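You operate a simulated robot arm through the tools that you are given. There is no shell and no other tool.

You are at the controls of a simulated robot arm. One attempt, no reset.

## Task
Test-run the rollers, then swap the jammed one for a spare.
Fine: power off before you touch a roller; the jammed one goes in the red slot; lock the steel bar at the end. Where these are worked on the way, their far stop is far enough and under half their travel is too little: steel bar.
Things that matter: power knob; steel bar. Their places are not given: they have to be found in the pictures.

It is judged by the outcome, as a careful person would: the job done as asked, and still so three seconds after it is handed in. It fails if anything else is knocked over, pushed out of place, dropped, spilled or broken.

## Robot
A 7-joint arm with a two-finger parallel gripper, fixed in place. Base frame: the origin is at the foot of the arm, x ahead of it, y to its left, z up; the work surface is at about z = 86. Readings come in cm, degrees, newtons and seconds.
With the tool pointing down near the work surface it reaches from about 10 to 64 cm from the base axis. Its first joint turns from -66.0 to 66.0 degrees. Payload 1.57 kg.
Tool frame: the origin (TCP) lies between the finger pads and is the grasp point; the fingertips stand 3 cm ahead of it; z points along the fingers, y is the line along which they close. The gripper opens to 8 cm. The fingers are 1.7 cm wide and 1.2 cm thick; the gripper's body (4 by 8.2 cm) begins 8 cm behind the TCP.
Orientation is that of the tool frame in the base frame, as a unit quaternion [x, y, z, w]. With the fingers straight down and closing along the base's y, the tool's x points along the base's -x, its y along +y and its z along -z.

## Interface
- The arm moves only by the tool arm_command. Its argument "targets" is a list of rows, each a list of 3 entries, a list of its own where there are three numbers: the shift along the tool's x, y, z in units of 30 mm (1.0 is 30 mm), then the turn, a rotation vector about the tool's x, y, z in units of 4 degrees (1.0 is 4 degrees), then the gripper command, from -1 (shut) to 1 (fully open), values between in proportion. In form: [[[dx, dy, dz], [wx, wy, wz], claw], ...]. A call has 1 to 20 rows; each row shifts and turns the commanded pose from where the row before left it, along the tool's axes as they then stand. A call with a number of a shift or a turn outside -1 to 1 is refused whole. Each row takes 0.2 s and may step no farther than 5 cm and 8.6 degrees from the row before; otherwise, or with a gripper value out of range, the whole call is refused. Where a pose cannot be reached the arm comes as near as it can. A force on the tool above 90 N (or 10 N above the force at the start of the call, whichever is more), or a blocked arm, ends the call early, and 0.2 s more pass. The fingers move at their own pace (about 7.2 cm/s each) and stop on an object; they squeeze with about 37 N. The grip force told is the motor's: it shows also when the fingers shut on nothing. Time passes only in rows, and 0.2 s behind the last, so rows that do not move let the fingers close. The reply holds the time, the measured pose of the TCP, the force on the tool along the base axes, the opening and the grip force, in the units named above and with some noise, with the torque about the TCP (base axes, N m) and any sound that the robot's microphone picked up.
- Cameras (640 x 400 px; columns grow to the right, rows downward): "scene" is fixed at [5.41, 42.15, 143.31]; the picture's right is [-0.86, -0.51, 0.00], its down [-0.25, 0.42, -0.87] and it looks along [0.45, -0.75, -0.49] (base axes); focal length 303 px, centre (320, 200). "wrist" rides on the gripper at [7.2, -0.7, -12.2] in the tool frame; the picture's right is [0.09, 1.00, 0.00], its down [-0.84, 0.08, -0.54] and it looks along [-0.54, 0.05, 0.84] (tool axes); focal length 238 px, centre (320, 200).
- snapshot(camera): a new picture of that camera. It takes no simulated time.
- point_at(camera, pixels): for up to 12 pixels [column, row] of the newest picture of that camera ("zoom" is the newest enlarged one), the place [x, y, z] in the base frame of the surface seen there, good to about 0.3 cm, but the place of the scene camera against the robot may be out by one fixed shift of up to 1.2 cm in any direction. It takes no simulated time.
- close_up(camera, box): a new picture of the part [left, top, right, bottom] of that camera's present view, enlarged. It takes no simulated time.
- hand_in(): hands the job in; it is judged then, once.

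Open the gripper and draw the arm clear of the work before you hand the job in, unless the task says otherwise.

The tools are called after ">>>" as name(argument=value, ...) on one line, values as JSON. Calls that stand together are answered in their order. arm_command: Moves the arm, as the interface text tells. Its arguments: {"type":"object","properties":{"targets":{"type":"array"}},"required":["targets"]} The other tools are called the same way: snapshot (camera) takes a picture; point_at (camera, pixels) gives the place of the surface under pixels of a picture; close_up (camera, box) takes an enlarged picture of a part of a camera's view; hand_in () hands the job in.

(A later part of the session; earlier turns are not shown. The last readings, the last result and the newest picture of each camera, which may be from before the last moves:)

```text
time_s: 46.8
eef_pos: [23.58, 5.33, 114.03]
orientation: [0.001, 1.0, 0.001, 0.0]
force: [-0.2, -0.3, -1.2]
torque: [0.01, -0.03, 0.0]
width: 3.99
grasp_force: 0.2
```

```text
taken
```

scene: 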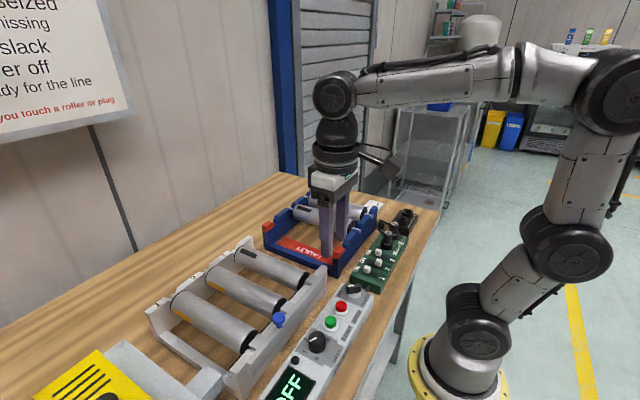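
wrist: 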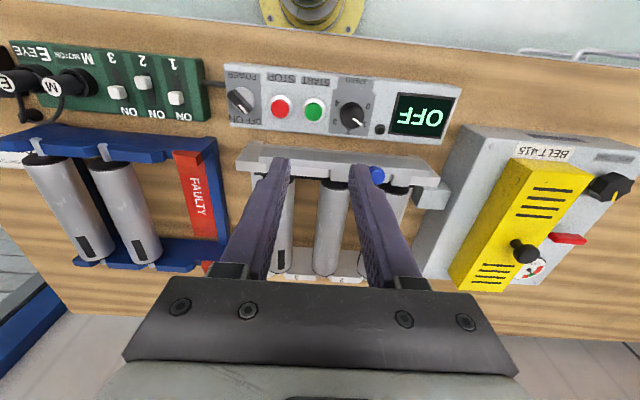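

OFF confirmed. Now I study the steel bar and its blue knob up close.

>>> close_up(camera="wrist", box=[230, 125, 470, 245])

>>> close_up(camera="scene", box=[210, 250, 340, 400])

>>> close_up(camera="scene", box=[130, 230, 270, 330])

```text
2.67 times, centred on (350, 185) of wrist
```

zoom: 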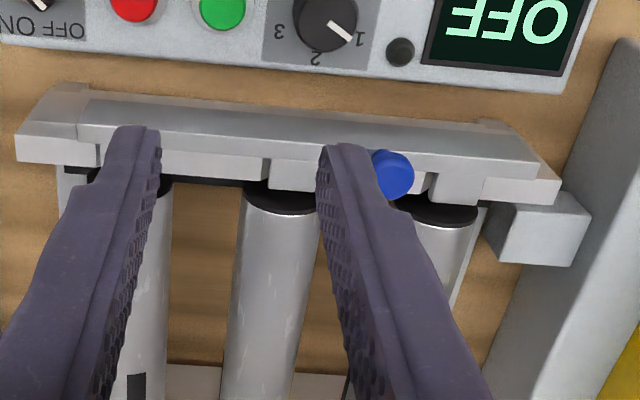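

```text
2.67 times, centred on (275, 325) of scene
```

zoom: 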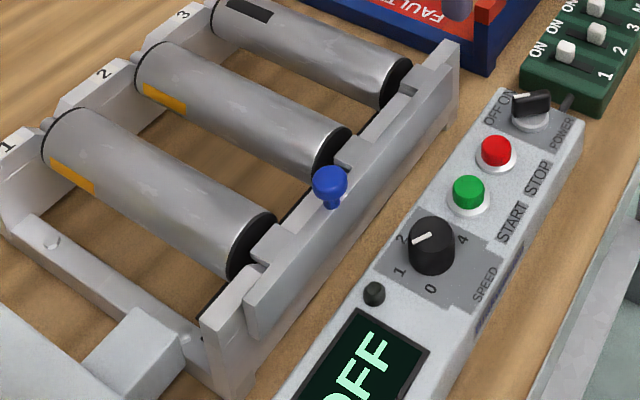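

```text
4.00 times, centred on (200, 280) of scene
```

zoom: 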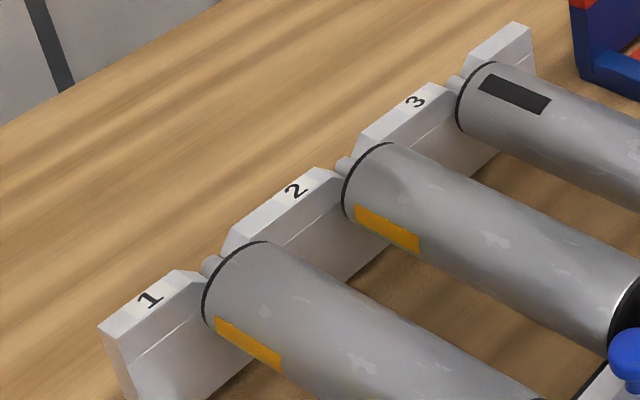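

I move to get an unobstructed top view of the bar.

>>> arm_command(targets=[[[-0.7, 0.3, 0], [0, 0, 0], 0], [[-0.7, 0.3, 0], [0, 0, 0], 0], [[-0.7, 0.3, 0], [0, 0, 0], 0], [[-0.7, 0.3, 0], [0, 0, 0], 0], [[-0.7, 0.3, 0], [0, 0, 0], 0], [[0, 0, 0], [0, 0, 0], 0]])

>>> snapshot(camera="wrist")

>>> close_up(camera="wrist", box=[180, 40, 480, 200])

```text
time_s: 48.2
eef_pos: [34.31, 9.88, 114.07]
orientation: [-0.001, 1.0, 0.0, 0.0]
force: [0.5, 0.3, 0.4]
torque: [-0.03, -0.03, 0.0]
width: 3.98
grasp_force: 0.1
```

```text
taken
```

wrist: 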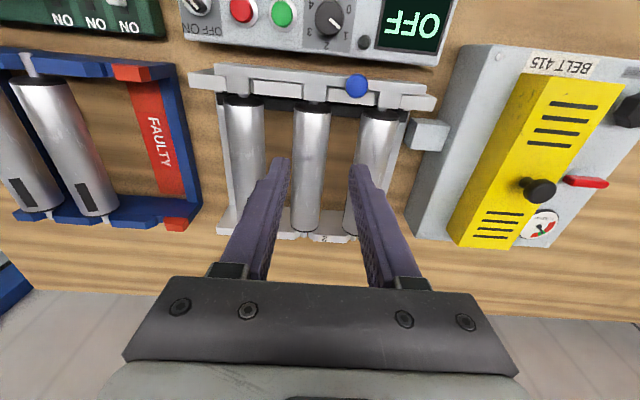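

```text
2.13 times, centred on (330, 120) of wrist
```

zoom: 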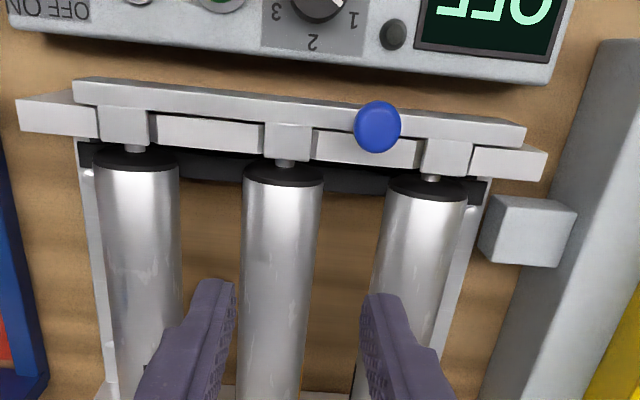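

The bar has three tabs over the axle ends, blue knob at (357,85); more free rail is on the left (-y) end. I measure it.

>>> point_at(camera="zoom", pixels=[[377, 125], [377, 145], [80, 85], [520, 130], [290, 105], [45, 110], [535, 165], [123, 120], [288, 140], [450, 158], [287, 163], [377, 105]])

>>> point_at(camera="wrist", pixels=[[244, 100], [311, 112], [377, 122], [245, 108], [230, 190], [306, 225], [249, 185], [240, 98], [248, 98]])

```text
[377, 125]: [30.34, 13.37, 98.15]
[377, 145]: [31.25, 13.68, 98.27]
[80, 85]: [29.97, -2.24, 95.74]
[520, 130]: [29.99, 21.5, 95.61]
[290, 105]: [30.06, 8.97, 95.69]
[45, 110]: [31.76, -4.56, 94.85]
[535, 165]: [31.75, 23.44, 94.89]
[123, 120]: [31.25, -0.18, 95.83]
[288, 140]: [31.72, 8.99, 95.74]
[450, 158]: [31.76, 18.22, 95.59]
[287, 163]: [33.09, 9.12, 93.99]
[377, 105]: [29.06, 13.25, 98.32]
```

```text
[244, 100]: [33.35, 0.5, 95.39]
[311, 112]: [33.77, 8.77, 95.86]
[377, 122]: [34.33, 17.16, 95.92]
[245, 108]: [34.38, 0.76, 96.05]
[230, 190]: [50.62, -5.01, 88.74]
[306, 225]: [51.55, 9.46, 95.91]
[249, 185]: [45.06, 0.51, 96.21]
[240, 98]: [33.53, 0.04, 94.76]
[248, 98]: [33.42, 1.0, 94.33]
```

Knob centre ≈ (30.2,13.4), top z 98.3; bar top 95.7. I come down around the knob with fingers along y.

>>> arm_command(targets=[[[0.46, 0.391, 0.5], [0, 0, 0], 0], [[0.46, 0.391, 0.5], [0, 0, 0], 0], [[0.45, 0.391, 0.5], [0, 0, 0], 0], [[0, 0, 0.7], [0, 0, 0], 0], [[0, 0, 0.7], [0, 0, 0], 0], [[0, 0, 0.7], [0, 0, 0], 0], [[0, 0, 0.5], [0, 0, 0], 0], [[0, 0, 0.4], [0, 0, 0], 0], [[0, 0, 0.3], [0, 0, 0], 0], [[0, 0, 0.157], [0, 0, 0], 0], [[0, 0, 0], [0, 0, 0], 0]])

>>> snapshot(camera="wrist")

>>> close_up(camera="scene", box=[210, 230, 350, 370])

```text
time_s: 50.6
eef_pos: [30.16, 13.38, 99.18]
orientation: [0.0, 1.0, 0.0, -0.001]
force: [-0.3, 0.5, -0.9]
torque: [0.01, 0.0, 0.05]
width: 3.98
grasp_force: 0.1
```

```text
taken
```

wrist: 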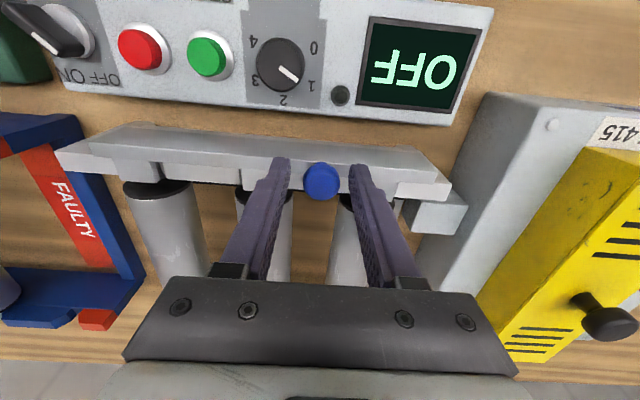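

```text
2.86 times, centred on (280, 300) of scene
```

zoom: 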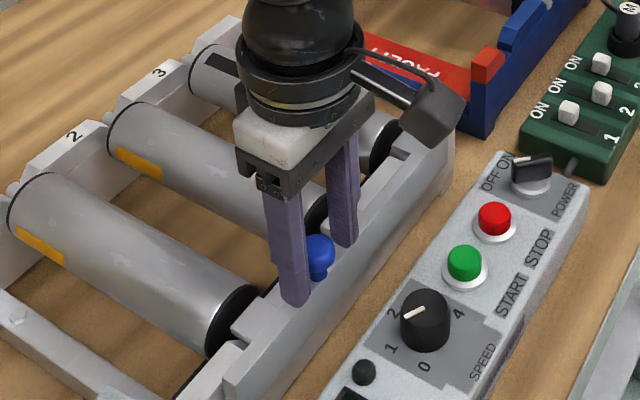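

The knob is between the fingers. I close and try a gentle push toward -y.

>>> arm_command(targets=[[[0, 0, 0], [0, 0, 0], -1], [[0, 0, 0], [0, 0, 0], -1], [[0, 0, 0], [0, 0, 0], -1], [[0, -0.05, 0], [0, 0, 0], -1], [[0, -0.05, 0], [0, 0, 0], -1]])

```text
time_s: 51.8
eef_pos: [30.17, 13.01, 99.15]
orientation: [0.001, 1.0, 0.0, 0.0]
force: [1.6, 2.1, -2.0]
torque: [0.04, 0.38, 0.04]
width: 2.32
grasp_force: 35.3
```

It slides with little force toward -y. I continue in steps.

>>> arm_command(targets=[[[0, -0.15, 0], [0, 0, 0], -1], [[0, -0.15, 0], [0, 0, 0], -1], [[0, 0, 0], [0, 0, 0], -1]])

>>> close_up(camera="wrist", box=[30, 100, 480, 300])

```text
time_s: 52.6
eef_pos: [30.05, 12.15, 99.11]
orientation: [0.0, 1.0, 0.0, 0.0]
force: [0.5, 2.0, -1.2]
torque: [0.05, 0.03, 0.04]
width: 2.3
grasp_force: 35.3
```

```text
1.42 times, centred on (255, 200) of wrist
```

zoom: 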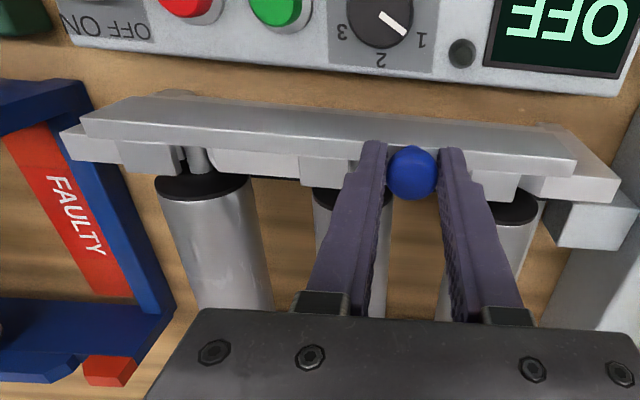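

Bar slides, and roller 3's axle slot is being uncovered. I continue to the far stop, watching the force.

>>> arm_command(targets=[[[0, -0.15, 0], [0, 0, 0], -1], [[0, -0.15, 0], [0, 0, 0], -1], [[0, -0.15, 0], [0, 0, 0], -1], [[0, 0, 0], [0, 0, 0], -1]])

>>> arm_command(targets=[[[0, -0.1, 0], [0, 0, 0], -1], [[0, -0.1, 0], [0, 0, 0], -1], [[0, 0, 0], [0, 0, 0], -1]])

```text
time_s: 53.6
eef_pos: [30.08, 10.79, 99.31]
orientation: [0.001, 1.0, 0.001, 0.0]
force: [-1.5, -0.1, 5.2]
torque: [0.03, 0.37, -0.01]
width: 2.31
grasp_force: 35.4
```

```text
time_s: 54.4
eef_pos: [30.08, 10.09, 99.12]
orientation: [0.0, 1.0, 0.0, 0.0]
force: [-2.5, -3.7, 5.1]
torque: [-0.06, -0.09, 0.03]
width: 2.29
grasp_force: 35.7
```

>>> close_up(camera="wrist", box=[30, 100, 480, 300])

>>> arm_command(targets=[[[0, -0.1, 0], [0, 0, 0], -1], [[0, -0.1, 0], [0, 0, 0], -1], [[0, -0.06, 0], [0, 0, 0], -1], [[0, 0, 0], [0, 0, 0], -1]])

>>> close_up(camera="wrist", box=[30, 100, 480, 300])

```text
1.42 times, centred on (255, 200) of wrist
```

zoom: 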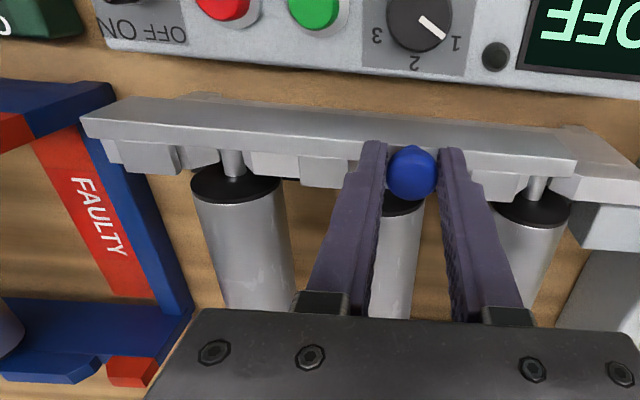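

```text
time_s: 55.4
eef_pos: [30.08, 10.14, 99.09]
orientation: [0.001, 1.0, 0.007, -0.001]
force: [-2.8, 53.0, -9.4]
torque: [0.78, -0.48, 0.14]
width: 2.31
grasp_force: 35.2
```

```text
1.42 times, centred on (255, 200) of wrist
```

zoom: 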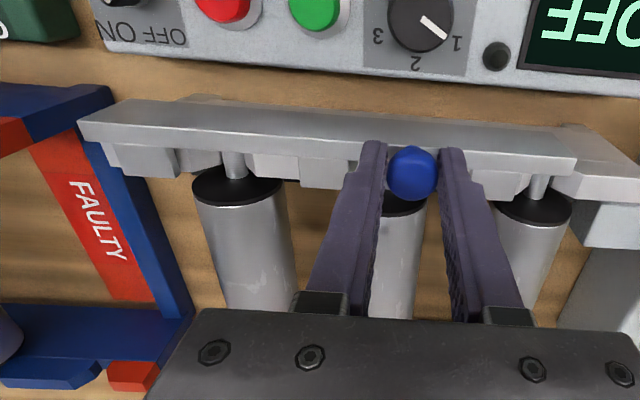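

Firm stop at y≈10.1 (3.3 cm travel), with all axles clear of the tabs. I relax the push, open and rise, then look at roller 3 and the red slot.

>>> arm_command(targets=[[[0, 0.26, 0], [0, 0, 0], -1], [[0, 0, 0], [0, 0, 0], 0], [[0, 0, 0], [0, 0, 0], 0], [[0, 0, 0], [0, 0, 0], 0], [[0, 0, -0.4], [0, 0, 0], 0], [[0, 0, -0.8], [0, 0, 0], 0], [[0, 0, -0.9], [0, 0, 0], 0], [[-0.6, -0.8, -0.9], [0, 0, 0], 0.6], [[-0.6, -0.8, -0.9], [0, 0, 0], 0.6], [[-0.6, -0.8, -0.9], [0, 0, 0], 0.6], [[-0.6, -0.8, -0.9], [0, 0, 0], 0.6], [[-0.6, -0.8, -0.9], [0, 0, 0], 0.6], [[0, 0, 0], [0, 0, 0], 0.6]])

>>> snapshot(camera="wrist")

>>> snapshot(camera="scene")

```text
time_s: 58.2
eef_pos: [39.23, -1.91, 118.98]
orientation: [0.0, 1.0, 0.0, 0.0]
force: [-0.7, 0.0, 1.1]
torque: [-0.02, -0.02, 0.03]
width: 6.38
grasp_force: 0.0
```

```text
taken
```

wrist: 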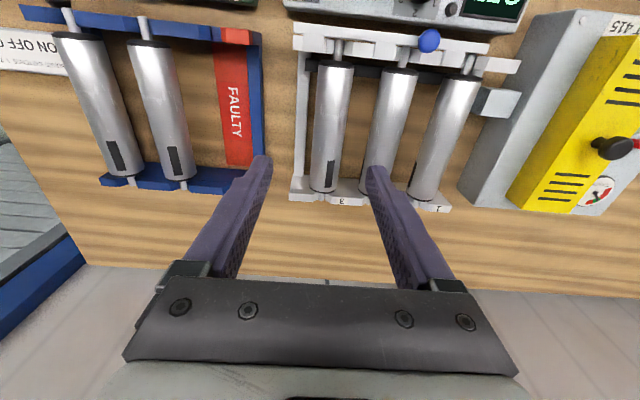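

```text
taken
```

scene: 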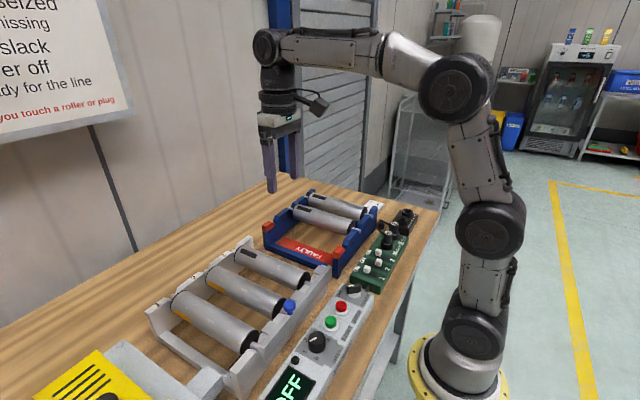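

Bar stayed unlocked. I zoom both racks to plan the grasps.

>>> close_up(camera="wrist", box=[270, 10, 510, 220])

>>> close_up(camera="scene", box=[240, 170, 400, 290])

>>> close_up(camera="scene", box=[220, 230, 340, 330])

>>> close_up(camera="wrist", box=[40, 0, 280, 210])

```text
1.90 times, centred on (390, 115) of wrist
```

zoom: 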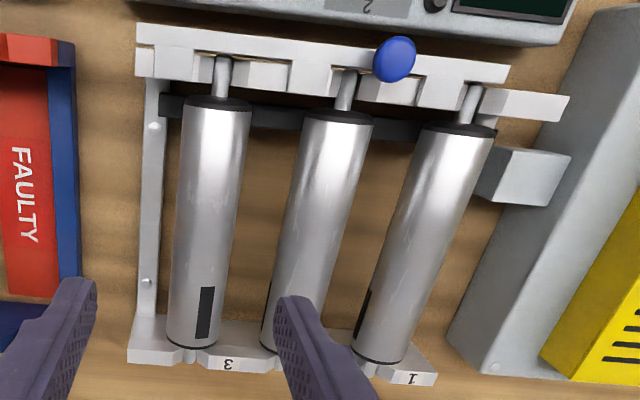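

```text
3.33 times, centred on (320, 230) of scene
```

zoom: 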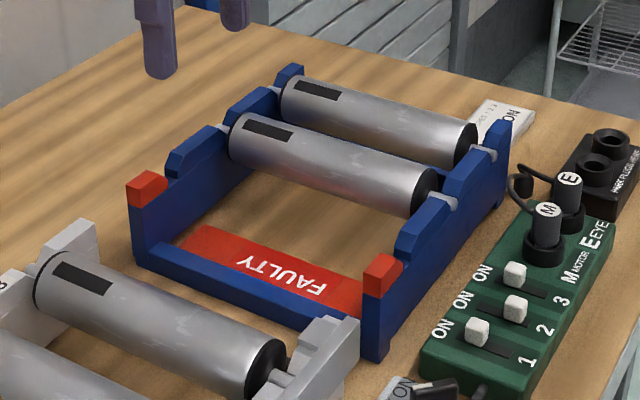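

```text
4.00 times, centred on (280, 280) of scene
```

zoom: 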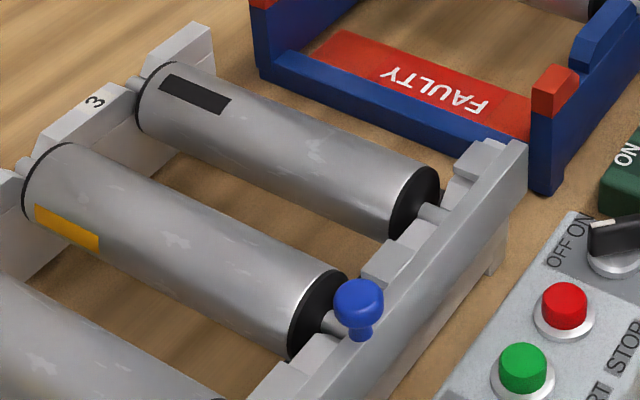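

```text
1.90 times, centred on (160, 105) of wrist
```

zoom: 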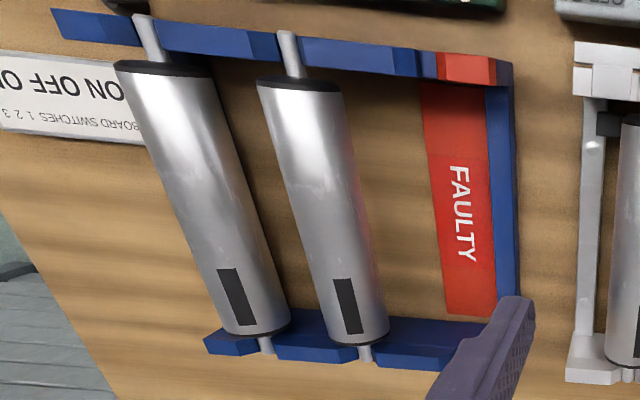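

I measure axles, roller edges and the notch of the red slot from the wrist zoom.

>>> snapshot(camera="wrist")

>>> point_at(camera="wrist", pixels=[[338, 50], [325, 195], [316, 100], [333, 100], [350, 100], [145, 30], [183, 185], [149, 90], [156, 90], [172, 90], [200, 30], [222, 35]])

>>> close_up(camera="wrist", box=[180, 10, 280, 70])

>>> point_at(camera="zoom", pixels=[[160, 100], [200, 130], [230, 155], [255, 165], [285, 160], [320, 130], [370, 130], [480, 150], [265, 130], [520, 190]])

```text
taken
```

wrist: 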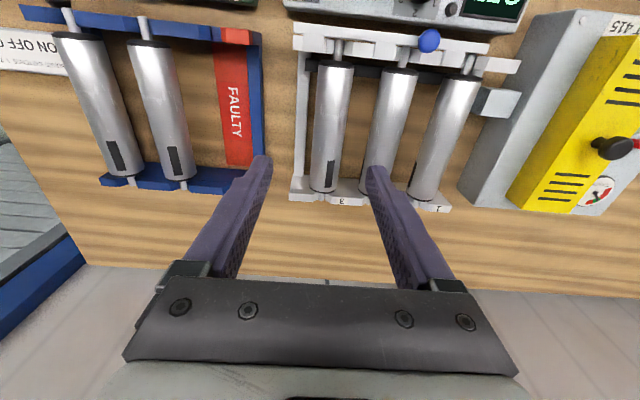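

```text
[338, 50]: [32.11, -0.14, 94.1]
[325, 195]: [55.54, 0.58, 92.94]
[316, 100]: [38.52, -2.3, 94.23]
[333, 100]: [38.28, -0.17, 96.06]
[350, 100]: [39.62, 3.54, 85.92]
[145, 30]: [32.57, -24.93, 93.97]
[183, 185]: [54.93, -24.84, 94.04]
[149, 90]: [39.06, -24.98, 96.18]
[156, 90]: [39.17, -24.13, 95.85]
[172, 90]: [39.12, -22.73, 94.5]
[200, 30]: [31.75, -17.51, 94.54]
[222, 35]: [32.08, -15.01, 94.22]
```

```text
6.40 times, centred on (230, 40) of wrist
```

zoom: 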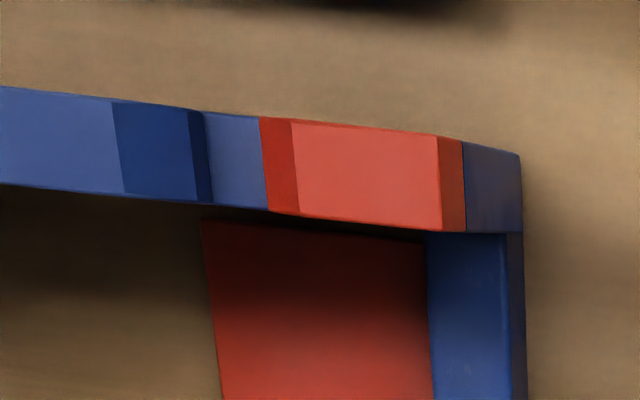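

```text
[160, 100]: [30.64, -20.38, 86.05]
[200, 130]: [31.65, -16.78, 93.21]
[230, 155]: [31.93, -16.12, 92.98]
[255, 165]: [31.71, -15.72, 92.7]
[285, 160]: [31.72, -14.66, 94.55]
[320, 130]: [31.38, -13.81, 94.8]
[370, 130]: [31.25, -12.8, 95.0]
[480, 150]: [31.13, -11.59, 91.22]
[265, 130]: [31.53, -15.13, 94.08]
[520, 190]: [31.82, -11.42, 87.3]
```

Axle tops at z≈94, notch floor of the red slot centred y≈-16.05, floor z≈92.9. I get the end positions of the rollers for centring in x.

>>> close_up(camera="wrist", box=[290, 30, 370, 80])

>>> point_at(camera="zoom", pixels=[[380, 120], [360, 270], [375, 240], [385, 210], [340, 110], [410, 110], [280, 300], [470, 300]])

>>> close_up(camera="wrist", box=[290, 155, 370, 215])

>>> point_at(camera="zoom", pixels=[[280, 255], [280, 270], [275, 285], [275, 310], [240, 290], [310, 290], [275, 330]])

>>> close_up(camera="wrist", box=[110, 10, 210, 80])

>>> point_at(camera="zoom", pixels=[[225, 90], [240, 150], [260, 190], [235, 260], [265, 200]])

>>> close_up(camera="wrist", box=[130, 140, 230, 210])

>>> point_at(camera="zoom", pixels=[[320, 240], [320, 255], [330, 275], [335, 300], [335, 315]])

```text
8.00 times, centred on (330, 55) of wrist
```

zoom: 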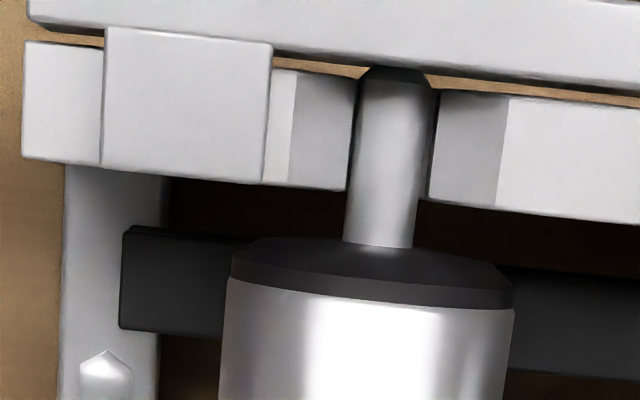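

```text
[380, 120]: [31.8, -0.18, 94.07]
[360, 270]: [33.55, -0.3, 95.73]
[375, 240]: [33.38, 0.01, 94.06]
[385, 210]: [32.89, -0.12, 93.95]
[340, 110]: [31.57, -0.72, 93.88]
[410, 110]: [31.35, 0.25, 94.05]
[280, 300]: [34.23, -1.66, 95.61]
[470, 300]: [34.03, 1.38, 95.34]
```

```text
6.67 times, centred on (330, 185) of wrist
```

zoom: 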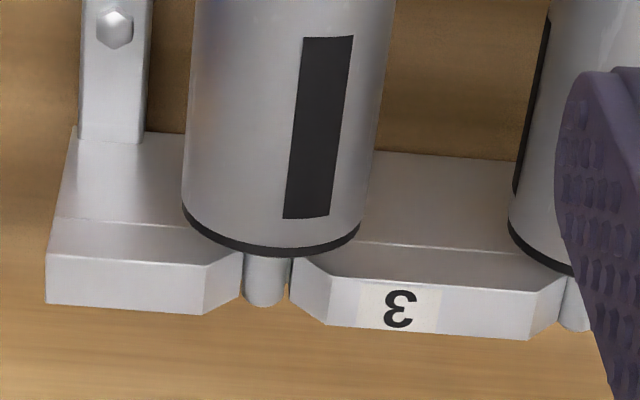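

```text
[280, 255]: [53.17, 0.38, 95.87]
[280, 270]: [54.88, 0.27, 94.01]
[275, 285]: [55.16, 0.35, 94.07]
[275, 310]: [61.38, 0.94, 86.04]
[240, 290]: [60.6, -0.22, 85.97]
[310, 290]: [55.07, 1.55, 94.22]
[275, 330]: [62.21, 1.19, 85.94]
```

```text
5.71 times, centred on (160, 45) of wrist
```

zoom: 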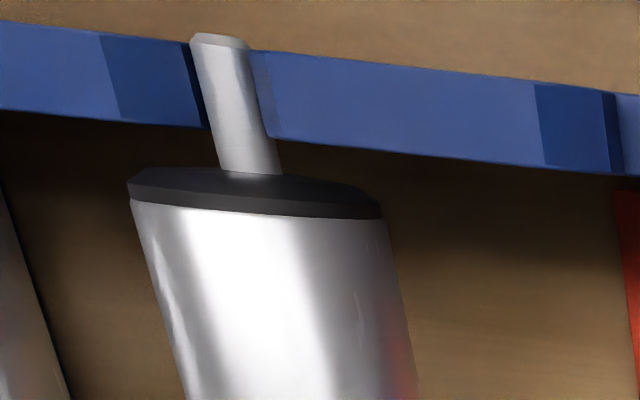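

```text
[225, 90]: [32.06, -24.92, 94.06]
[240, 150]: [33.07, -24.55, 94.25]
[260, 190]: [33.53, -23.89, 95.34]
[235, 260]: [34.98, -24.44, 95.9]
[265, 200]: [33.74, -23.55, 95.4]
```

```text
5.71 times, centred on (180, 175) of wrist
```

zoom: 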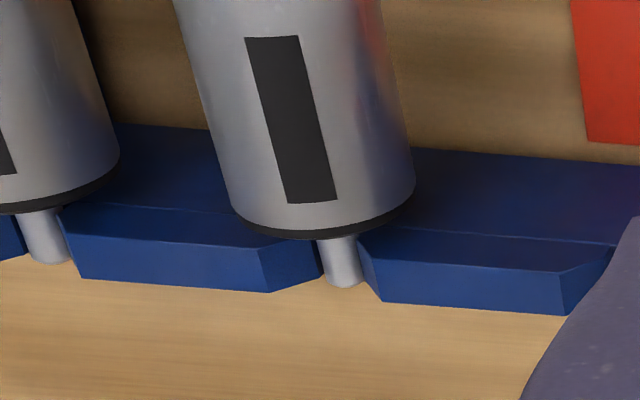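

```text
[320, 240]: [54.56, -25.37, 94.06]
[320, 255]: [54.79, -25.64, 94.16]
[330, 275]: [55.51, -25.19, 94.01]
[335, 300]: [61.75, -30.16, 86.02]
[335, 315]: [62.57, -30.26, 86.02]
```

Roller 3: caps at x 33.5–53.2 (centre ≈43.4), y≈0.1, radius ≈2.4. I go above it and down with TCP at axis height z≈94.

>>> arm_command(targets=[[[-0.46, 0.22, 0.8], [0, 0, 0], 0.6], [[-0.46, 0.22, 0.8], [0, 0, 0], 0.6], [[-0.47, 0.23, 0.8], [0, 0, 0], 0.6], [[0, 0, 0.9], [0, 0, 0], 0.6], [[0, 0, 0.9], [0, 0, 0], 0.6], [[0, 0, 0.9], [0, 0, 0], 0.6], [[0, 0, 0], [0, 0, 0], 0.6]])

>>> snapshot(camera="wrist")

>>> snapshot(camera="scene")

```text
time_s: 59.8
eef_pos: [43.3, 0.31, 103.53]
orientation: [0.0, 1.0, 0.0, 0.0]
force: [-0.1, -0.5, -0.4]
torque: [-0.04, 0.02, 0.0]
width: 6.41
grasp_force: 0.1
```

```text
taken
```

wrist: 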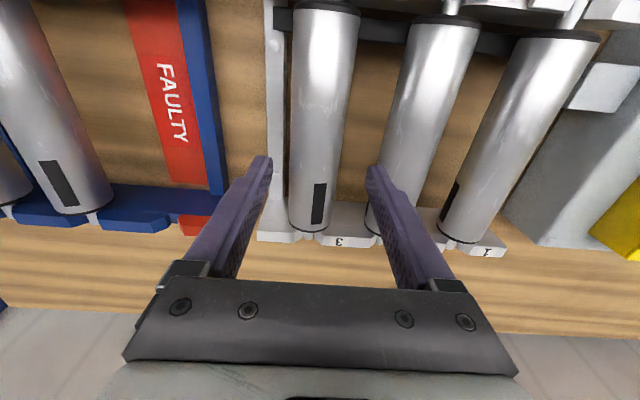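

```text
taken
```

scene: 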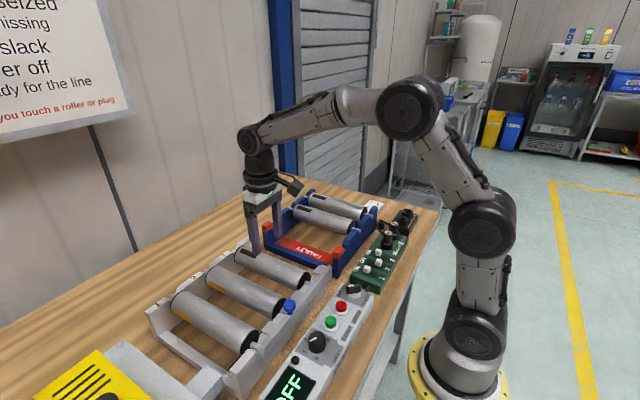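

I verify the roller's centre from this nearer view before descending.

>>> point_at(camera="wrist", pixels=[[316, 120], [320, 100], [322, 40], [312, 215], [296, 120], [338, 120], [310, 229]])

```text
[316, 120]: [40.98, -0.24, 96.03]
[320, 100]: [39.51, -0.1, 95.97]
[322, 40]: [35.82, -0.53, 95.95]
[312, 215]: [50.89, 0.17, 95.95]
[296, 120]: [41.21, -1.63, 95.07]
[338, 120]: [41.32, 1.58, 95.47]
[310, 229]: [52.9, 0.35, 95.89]
```

Centre y≈0.0. I shift slightly and go down, then grip.

>>> arm_command(targets=[[[0, -0.08, 0.5], [0, 0, 0], 0.6], [[0, 0, 0.8], [0, 0, 0], 0.6], [[0, 0, 0.7], [0, 0, 0], 0.6], [[0, 0, 0.6], [0, 0, 0], 0.6], [[0, 0, 0.4], [0, 0, 0], 0.6], [[0, 0, 0.18], [0, 0, 0], 0.6], [[0, 0, 0], [0, 0, 0], 0.6]])

>>> close_up(camera="scene", box=[200, 190, 360, 330])

```text
time_s: 61.4
eef_pos: [43.36, 0.04, 94.12]
orientation: [0.0, 1.0, 0.0, 0.0]
force: [-0.7, 0.0, 0.2]
torque: [-0.02, -0.02, 0.0]
width: 6.4
grasp_force: 0.2
```

```text
2.86 times, centred on (280, 260) of scene
```

zoom: 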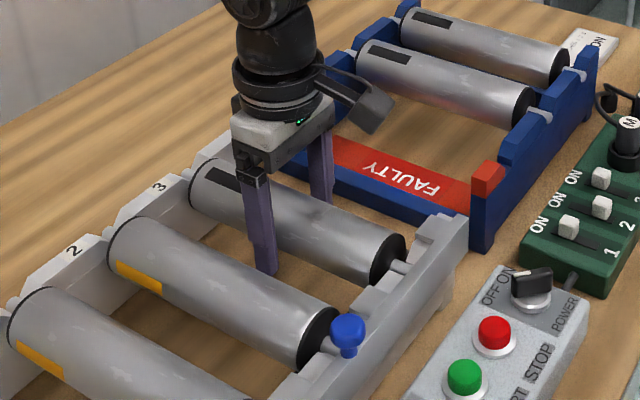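

Fingers straddle roller 3 cleanly. I close.

>>> arm_command(targets=[[[0, 0, 0], [0, 0, 0], -1], [[0, 0, 0], [0, 0, 0], -1], [[0, 0, 0], [0, 0, 0], -1], [[0, 0, 0], [0, 0, 0], -1]])

```text
time_s: 62.4
eef_pos: [43.24, 0.06, 94.11]
orientation: [0.0, 1.0, 0.0, 0.0]
force: [0.7, -0.7, 1.0]
torque: [-0.02, -0.07, -0.04]
width: 4.94
grasp_force: 36.2
```

Gripped at 4.94 cm. I lift slowly and check the load.

>>> arm_command(targets=[[[0, 0, -0.1], [0, 0, 0], -1], [[0, 0, -0.2], [0, 0, 0], -1], [[0, 0, -0.3], [0, 0, 0], -1], [[0, 0, -0.3], [0, 0, 0], -1], [[0, 0, 0], [0, 0, 0], -1]])

>>> close_up(camera="scene", box=[200, 190, 360, 330])

```text
time_s: 63.6
eef_pos: [43.38, -0.02, 96.83]
orientation: [0.0, 1.0, 0.0, -0.001]
force: [0.0, -0.2, -4.8]
torque: [0.0, -0.01, 0.01]
width: 4.92
grasp_force: 36.9
```

```text
2.86 times, centred on (280, 260) of scene
```

zoom: 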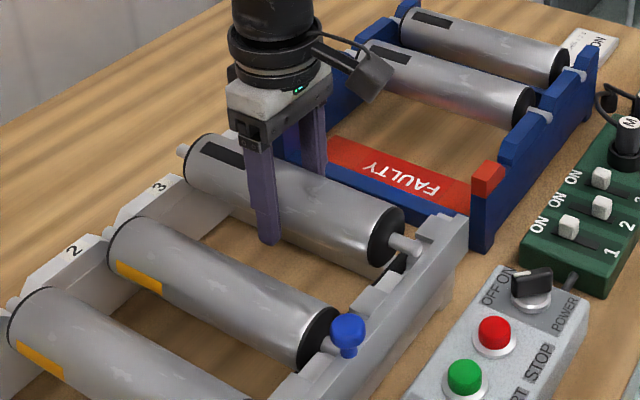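

The roller is lifted level, 4.8 N. I raise it to z≈102 and carry it over the red slot at y≈-16.

>>> arm_command(targets=[[[0, 0, -0.6], [0, 0, 0], -1], [[0, 0, -0.6], [0, 0, 0], -1], [[0, 0, -0.5], [0, 0, 0], -1], [[0, -0.5, 0], [0, 0, 0], -1], [[0, -0.7, 0], [0, 0, 0], -1], [[0, -0.7, 0], [0, 0, 0], -1], [[0, -0.7, 0], [0, 0, 0], -1], [[0, -0.7, 0], [0, 0, 0], -1], [[0, -0.7, 0], [0, 0, 0], -1], [[0, -0.7, 0], [0, 0, 0], -1], [[0, -0.65, 0], [0, 0, 0], -1], [[0, 0, 0], [0, 0, 0], -1], [[0, 0, 0], [0, 0, 0], -1]])

>>> snapshot(camera="wrist")

>>> snapshot(camera="scene")

```text
time_s: 66.4
eef_pos: [43.4, -15.88, 101.75]
orientation: [0.0, 1.0, 0.0, 0.0]
force: [-0.1, 0.6, -3.2]
torque: [0.03, 0.02, -0.03]
width: 4.94
grasp_force: 36.5
```

```text
taken
```

wrist: 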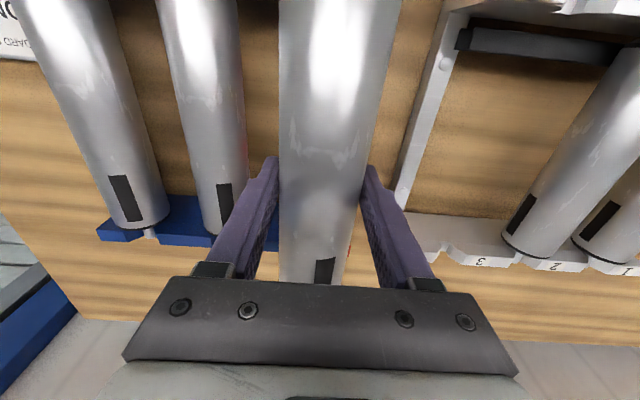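

```text
taken
```

scene: 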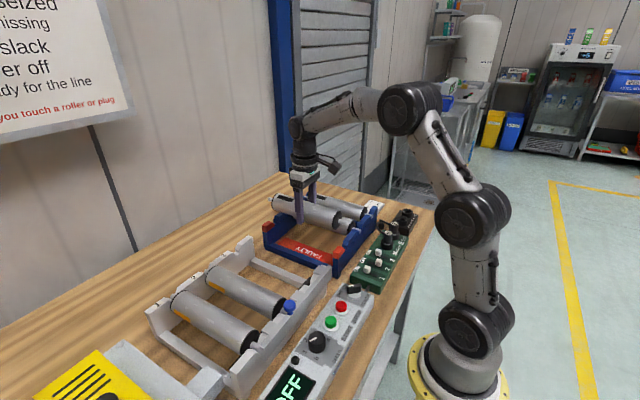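

I verify the slot's notches from the scene camera, comparing with the spare axles.

>>> close_up(camera="scene", box=[250, 180, 400, 280])

```text
4.00 times, centred on (325, 230) of scene
```

zoom: 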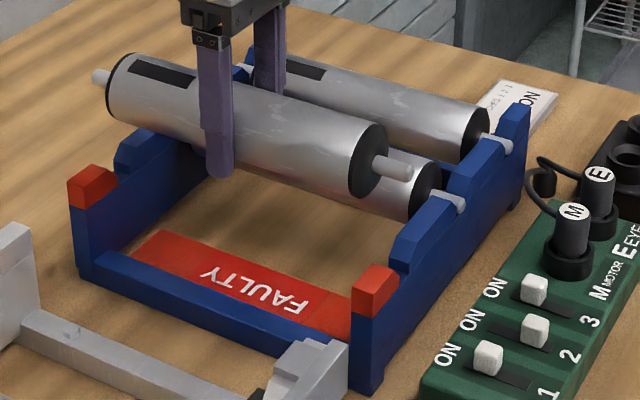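

>>> point_at(camera="zoom", pixels=[[448, 203], [497, 145], [390, 270], [400, 262], [385, 280], [370, 268], [410, 245], [115, 180], [105, 165], [120, 160], [405, 170], [375, 295]])

```text
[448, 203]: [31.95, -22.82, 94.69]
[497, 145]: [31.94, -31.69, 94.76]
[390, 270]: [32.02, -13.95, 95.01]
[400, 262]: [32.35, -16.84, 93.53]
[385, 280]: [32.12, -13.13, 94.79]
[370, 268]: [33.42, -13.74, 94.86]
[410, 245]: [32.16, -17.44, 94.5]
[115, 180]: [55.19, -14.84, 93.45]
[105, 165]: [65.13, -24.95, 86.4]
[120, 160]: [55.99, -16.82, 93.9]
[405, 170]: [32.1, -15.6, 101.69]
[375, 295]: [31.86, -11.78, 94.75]
```

Readings of the notch differ a little (-15.8 to -16.1). I back off sideways and higher to see the slot itself with the wrist camera.

>>> arm_command(targets=[[[0, 0.6, -0.5], [0, 0, 0], -1], [[0, 0.8, -0.7], [0, 0, 0], -1], [[0, 0.8, -0.7], [0, 0, 0], -1], [[0, 0.8, -0.7], [0, 0, 0], -1], [[0, 0, 0], [0, 0, 0], -1], [[0, 0, 0], [0, 0, 0], -1]])

>>> snapshot(camera="wrist")

```text
time_s: 67.8
eef_pos: [43.21, -6.97, 109.87]
orientation: [0.0, 1.0, 0.001, -0.001]
force: [-0.3, 0.8, -4.1]
torque: [-0.02, -0.02, 0.0]
width: 4.93
grasp_force: 37.1
```

```text
taken
```

wrist: 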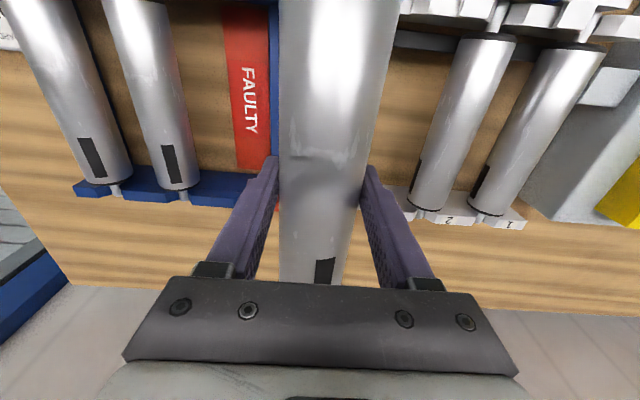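

The near wall is out of view; I draw back in x so the slot shows.

>>> arm_command(targets=[[[0.8, 0.2, 0], [0, 0, 0], -1], [[0.9, 0.2, 0], [0, 0, 0], -1], [[0.9, 0.2, 0], [0, 0, 0], -1], [[0.8, 0.2, 0], [0, 0, 0], -1], [[0, 0, 0], [0, 0, 0], -1]])

>>> snapshot(camera="wrist")

>>> close_up(camera="wrist", box=[80, 40, 280, 220])

```text
time_s: 69.0
eef_pos: [33.07, -4.55, 109.71]
orientation: [0.0, 1.0, 0.0, 0.0]
force: [0.0, -0.3, -3.5]
torque: [0.01, -0.01, 0.02]
width: 4.95
grasp_force: 37.0
```

```text
taken
```

wrist: 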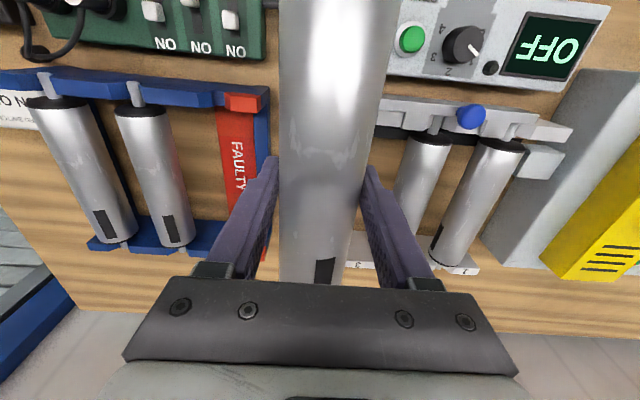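

```text
2.22 times, centred on (180, 130) of wrist
```

zoom: 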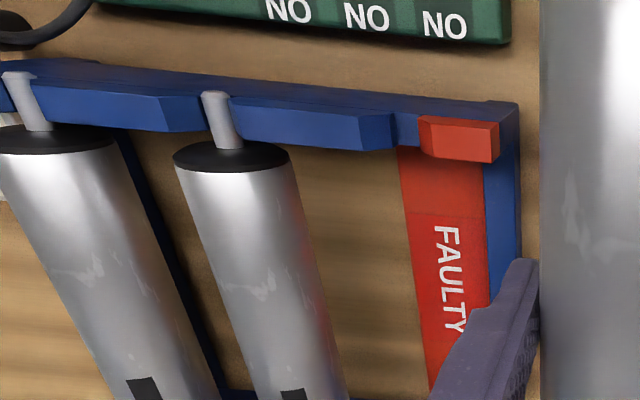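

>>> close_up(camera="wrist", box=[160, 60, 280, 130])

>>> point_at(camera="zoom", pixels=[[510, 195], [530, 215], [555, 205], [500, 165], [540, 180], [570, 190], [455, 190], [500, 225]])

>>> close_up(camera="wrist", box=[20, 60, 180, 130])

>>> point_at(camera="zoom", pixels=[[100, 70], [115, 110], [460, 100], [475, 140], [90, 100], [480, 100], [440, 100]])

```text
5.33 times, centred on (220, 95) of wrist
```

zoom: 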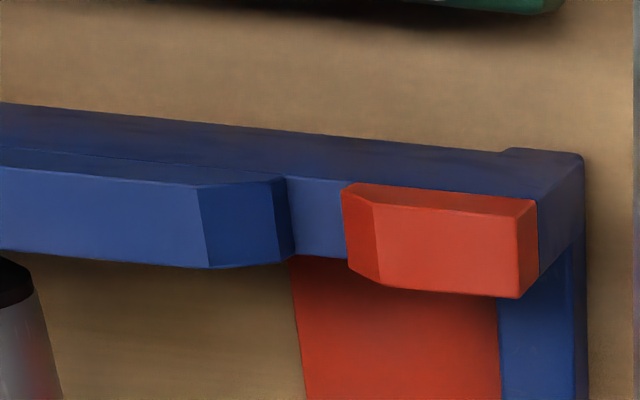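

```text
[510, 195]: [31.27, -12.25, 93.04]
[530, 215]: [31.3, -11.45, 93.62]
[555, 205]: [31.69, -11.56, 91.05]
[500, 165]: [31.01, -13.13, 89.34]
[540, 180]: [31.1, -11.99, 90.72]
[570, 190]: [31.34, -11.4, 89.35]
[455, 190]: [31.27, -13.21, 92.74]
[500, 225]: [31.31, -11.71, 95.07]
```

```text
4.00 times, centred on (100, 95) of wrist
```

zoom: 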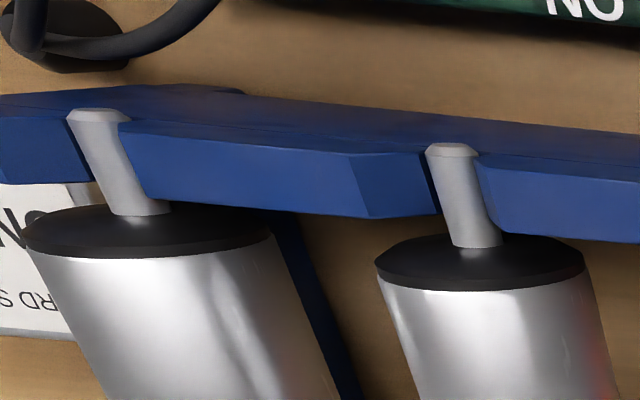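

```text
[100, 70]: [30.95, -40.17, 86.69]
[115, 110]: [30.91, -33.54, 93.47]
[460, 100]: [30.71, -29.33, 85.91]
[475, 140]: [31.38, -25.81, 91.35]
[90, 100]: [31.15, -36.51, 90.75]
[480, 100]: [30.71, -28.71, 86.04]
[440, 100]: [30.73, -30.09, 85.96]
```

>>> point_at(camera="zoom", pixels=[[105, 140], [125, 190], [457, 180], [472, 230], [135, 140], [350, 160], [430, 155], [480, 160]])

>>> close_up(camera="wrist", box=[160, 60, 280, 130])

>>> point_at(camera="zoom", pixels=[[300, 240], [320, 240], [338, 240], [320, 220], [200, 190], [205, 260], [290, 240], [345, 240], [375, 230], [380, 260], [290, 200], [340, 200]])

```text
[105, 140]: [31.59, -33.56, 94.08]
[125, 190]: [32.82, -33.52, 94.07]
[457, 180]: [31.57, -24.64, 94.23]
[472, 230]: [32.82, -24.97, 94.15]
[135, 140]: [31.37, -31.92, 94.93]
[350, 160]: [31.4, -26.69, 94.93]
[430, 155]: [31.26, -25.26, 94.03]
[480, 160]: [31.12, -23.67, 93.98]
```

```text
5.33 times, centred on (220, 95) of wrist
```

zoom: 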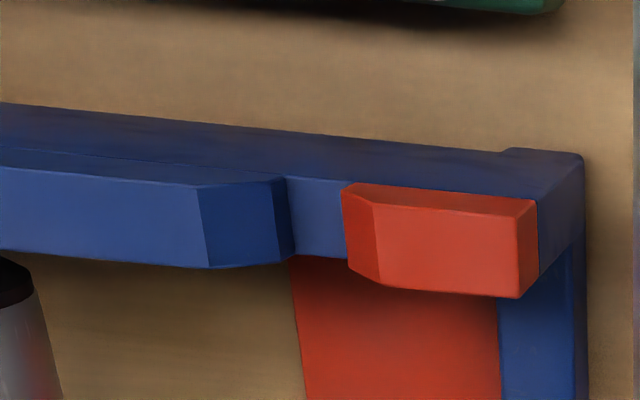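

```text
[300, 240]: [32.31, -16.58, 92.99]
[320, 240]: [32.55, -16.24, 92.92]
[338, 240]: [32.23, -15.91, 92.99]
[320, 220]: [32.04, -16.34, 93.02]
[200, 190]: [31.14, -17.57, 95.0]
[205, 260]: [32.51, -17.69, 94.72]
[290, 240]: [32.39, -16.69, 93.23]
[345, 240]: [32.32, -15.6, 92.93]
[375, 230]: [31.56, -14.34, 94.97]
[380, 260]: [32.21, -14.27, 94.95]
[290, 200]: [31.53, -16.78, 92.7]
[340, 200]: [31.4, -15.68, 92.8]
```

Notch centre is y≈-16.0, floor z≈93, same height as the bench. I return above it and lower to just over the walls.

>>> arm_command(targets=[[[-0.7, -0.75, 0], [0, 0, 0], -1], [[-0.7, -0.75, 0], [0, 0, 0], -1], [[-0.7, -0.75, 0], [0, 0, 0], -1], [[-0.7, -0.75, 0], [0, 0, 0], -1], [[-0.62, -0.817, 0], [0, 0, 0], -1], [[0, 0, 0.8], [0, 0, 0], -1], [[0, 0, 0.9], [0, 0, 0], -1], [[0, 0, 0.8], [0, 0, 0], -1], [[0, 0, 0.7], [0, 0, 0], -1], [[0, 0, 0.5], [0, 0, 0], -1], [[0, 0, 0], [0, 0, 0], -1], [[0, 0, 0], [0, 0, 0], -1]])

>>> close_up(camera="scene", box=[240, 160, 400, 290])

```text
time_s: 71.6
eef_pos: [43.46, -16.1, 98.57]
orientation: [0.0, 1.0, 0.0, 0.0]
force: [-0.3, -0.8, -3.7]
torque: [0.01, 0.03, 0.0]
width: 4.94
grasp_force: 36.9
```

```text
3.08 times, centred on (320, 225) of scene
```

zoom: 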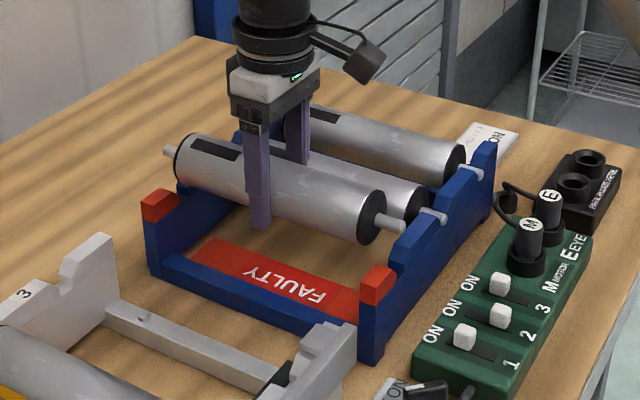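

Aligned. I lower gently into the slot, watching force.

>>> arm_command(targets=[[[0, 0.01, 0.3], [0, 0, 0], -1], [[0, 0, 0.3], [0, 0, 0], -1], [[0, 0, 0.3], [0, 0, 0], -1], [[0, 0, 0.2], [0, 0, 0], -1], [[0, 0, 0.15], [0, 0, 0], -1], [[0, 0, 0.1], [0, 0, 0], -1], [[0, 0, 0], [0, 0, 0], -1]])

>>> close_up(camera="scene", box=[240, 160, 400, 290])

```text
time_s: 73.2
eef_pos: [43.34, -15.97, 94.64]
orientation: [0.0, 1.0, 0.001, 0.0]
force: [0.1, -0.9, -3.7]
torque: [0.01, 0.01, 0.03]
width: 4.95
grasp_force: 36.9
```

```text
3.08 times, centred on (320, 225) of scene
```

zoom: 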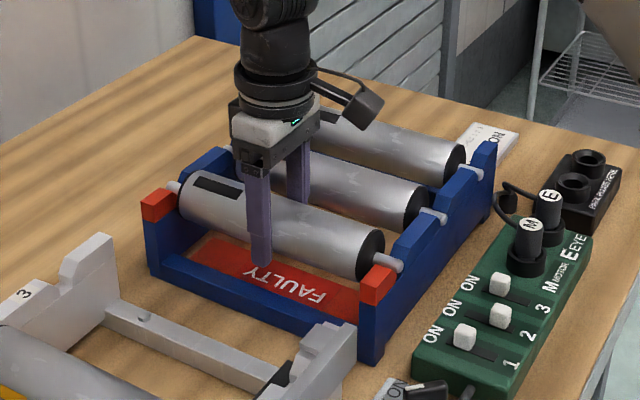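

Nearly seated with no contact forces; I go down the last ~0.6 cm.

>>> arm_command(targets=[[[0, 0, 0.07], [0, 0, 0], -1], [[0, 0, 0.07], [0, 0, 0], -1], [[0, 0, 0.04], [0, 0, 0], -1], [[0, 0, 0], [0, 0, 0], -1]])

```text
time_s: 74.2
eef_pos: [43.49, -16.04, 94.12]
orientation: [0.0, 1.0, 0.0, 0.0]
force: [-1.5, 1.2, 4.1]
torque: [0.01, 0.54, -0.02]
width: 4.93
grasp_force: 37.0
```

Contact at z 94.1, same as in the bench: seated. I open and rise.

>>> arm_command(targets=[[[0, 0, 0], [0, 0, 0], 0.3], [[0, 0, 0], [0, 0, 0], 0.55], [[0, 0, 0], [0, 0, 0], 0.55], [[0, 0, -0.4], [0, 0, 0], 0.55], [[0, 0, -0.6], [0, 0, 0], 0.55], [[0, 0, -0.8], [0, 0, 0], 0.55], [[0, 0, -0.8], [0, 0, 0], 0.55], [[0, 0, -0.8], [0, 0, 0], 0.55], [[0, 0, 0], [0, 0, 0], 0.55]])

>>> close_up(camera="scene", box=[240, 160, 400, 290])

>>> snapshot(camera="wrist")

```text
time_s: 76.2
eef_pos: [43.37, -16.15, 104.24]
orientation: [0.0, 1.0, 0.0, -0.001]
force: [0.3, -0.7, 0.8]
torque: [0.03, 0.01, 0.01]
width: 6.18
grasp_force: 0.1
```

```text
3.08 times, centred on (320, 225) of scene
```

zoom: 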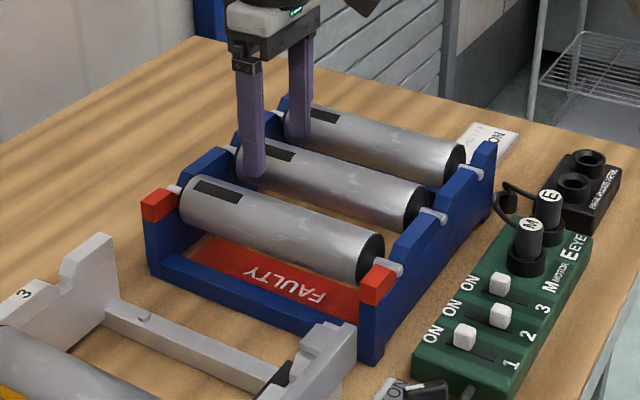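

```text
taken
```

wrist: 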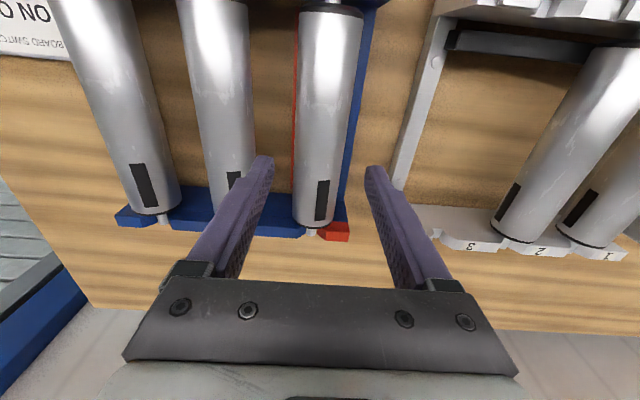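

The jammed roller sits in the red slot. Next, the spare at y≈-24.8: I move over it.

>>> arm_command(targets=[[[0, -0.7, 0], [0, 0, 0], 0.55], [[0, -0.8, 0], [0, 0, 0], 0.55], [[0, -0.8, 0], [0, 0, 0], 0.55], [[0, -0.6, 0], [0, 0, 0], 0.55], [[0, 0, 0], [0, 0, 0], 0.55], [[0, 0, 0], [0, 0, 0], 0.55]])

>>> snapshot(camera="wrist")

>>> point_at(camera="wrist", pixels=[[320, 100], [316, 150], [313, 220], [298, 120], [340, 120]])

```text
time_s: 77.6
eef_pos: [43.31, -24.67, 104.23]
orientation: [-0.001, 1.0, 0.0, 0.0]
force: [-0.1, -0.6, 0.4]
torque: [0.03, 0.02, 0.01]
width: 6.23
grasp_force: 0.1
```

```text
taken
```

wrist: 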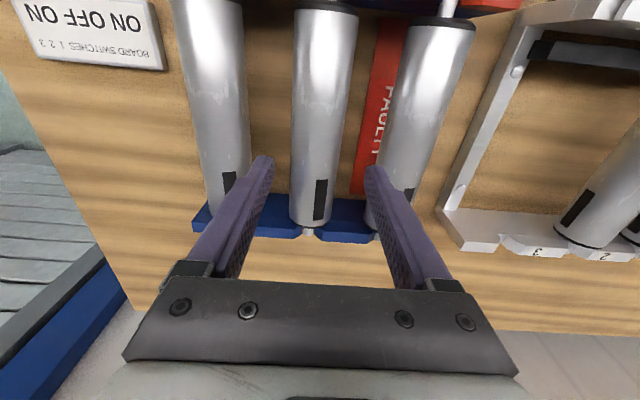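

```text
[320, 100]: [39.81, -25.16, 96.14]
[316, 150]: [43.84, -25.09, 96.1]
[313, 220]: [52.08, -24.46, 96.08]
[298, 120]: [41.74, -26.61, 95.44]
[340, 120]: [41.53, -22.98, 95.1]
```

Spare centre y≈-24.85. I descend and grip.

>>> arm_command(targets=[[[0, -0.03, 0.6], [0, 0, 0], 0.55], [[0, 0, 0.8], [0, 0, 0], 0.55], [[0, 0, 0.8], [0, 0, 0], 0.55], [[0, 0, 0.6], [0, 0, 0], 0.55], [[0, 0, 0.4], [0, 0, 0], 0.55], [[0, 0, 0.17], [0, 0, 0], 0.55], [[0, 0, 0], [0, 0, 0], 0.55], [[0, 0, 0], [0, 0, 0], -1], [[0, 0, 0], [0, 0, 0], -1], [[0, 0, 0], [0, 0, 0], -1], [[0, 0, 0], [0, 0, 0], -1]])

>>> close_up(camera="scene", box=[240, 140, 400, 270])

```text
time_s: 80.0
eef_pos: [43.21, -24.95, 94.06]
orientation: [0.0, 1.0, -0.001, 0.0]
force: [0.4, -13.3, 0.6]
torque: [-0.09, -0.18, 0.02]
width: 4.94
grasp_force: 36.9
```

```text
3.08 times, centred on (320, 205) of scene
```

zoom: 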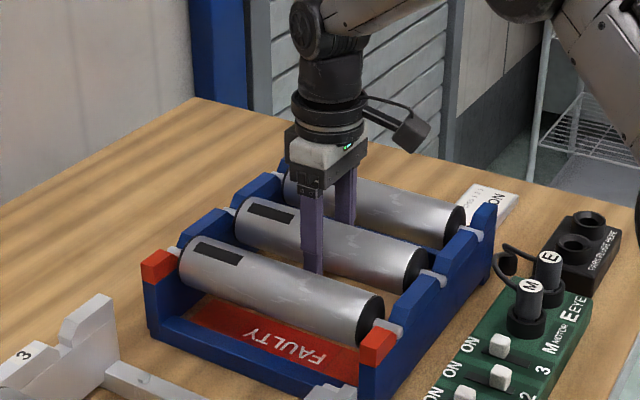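

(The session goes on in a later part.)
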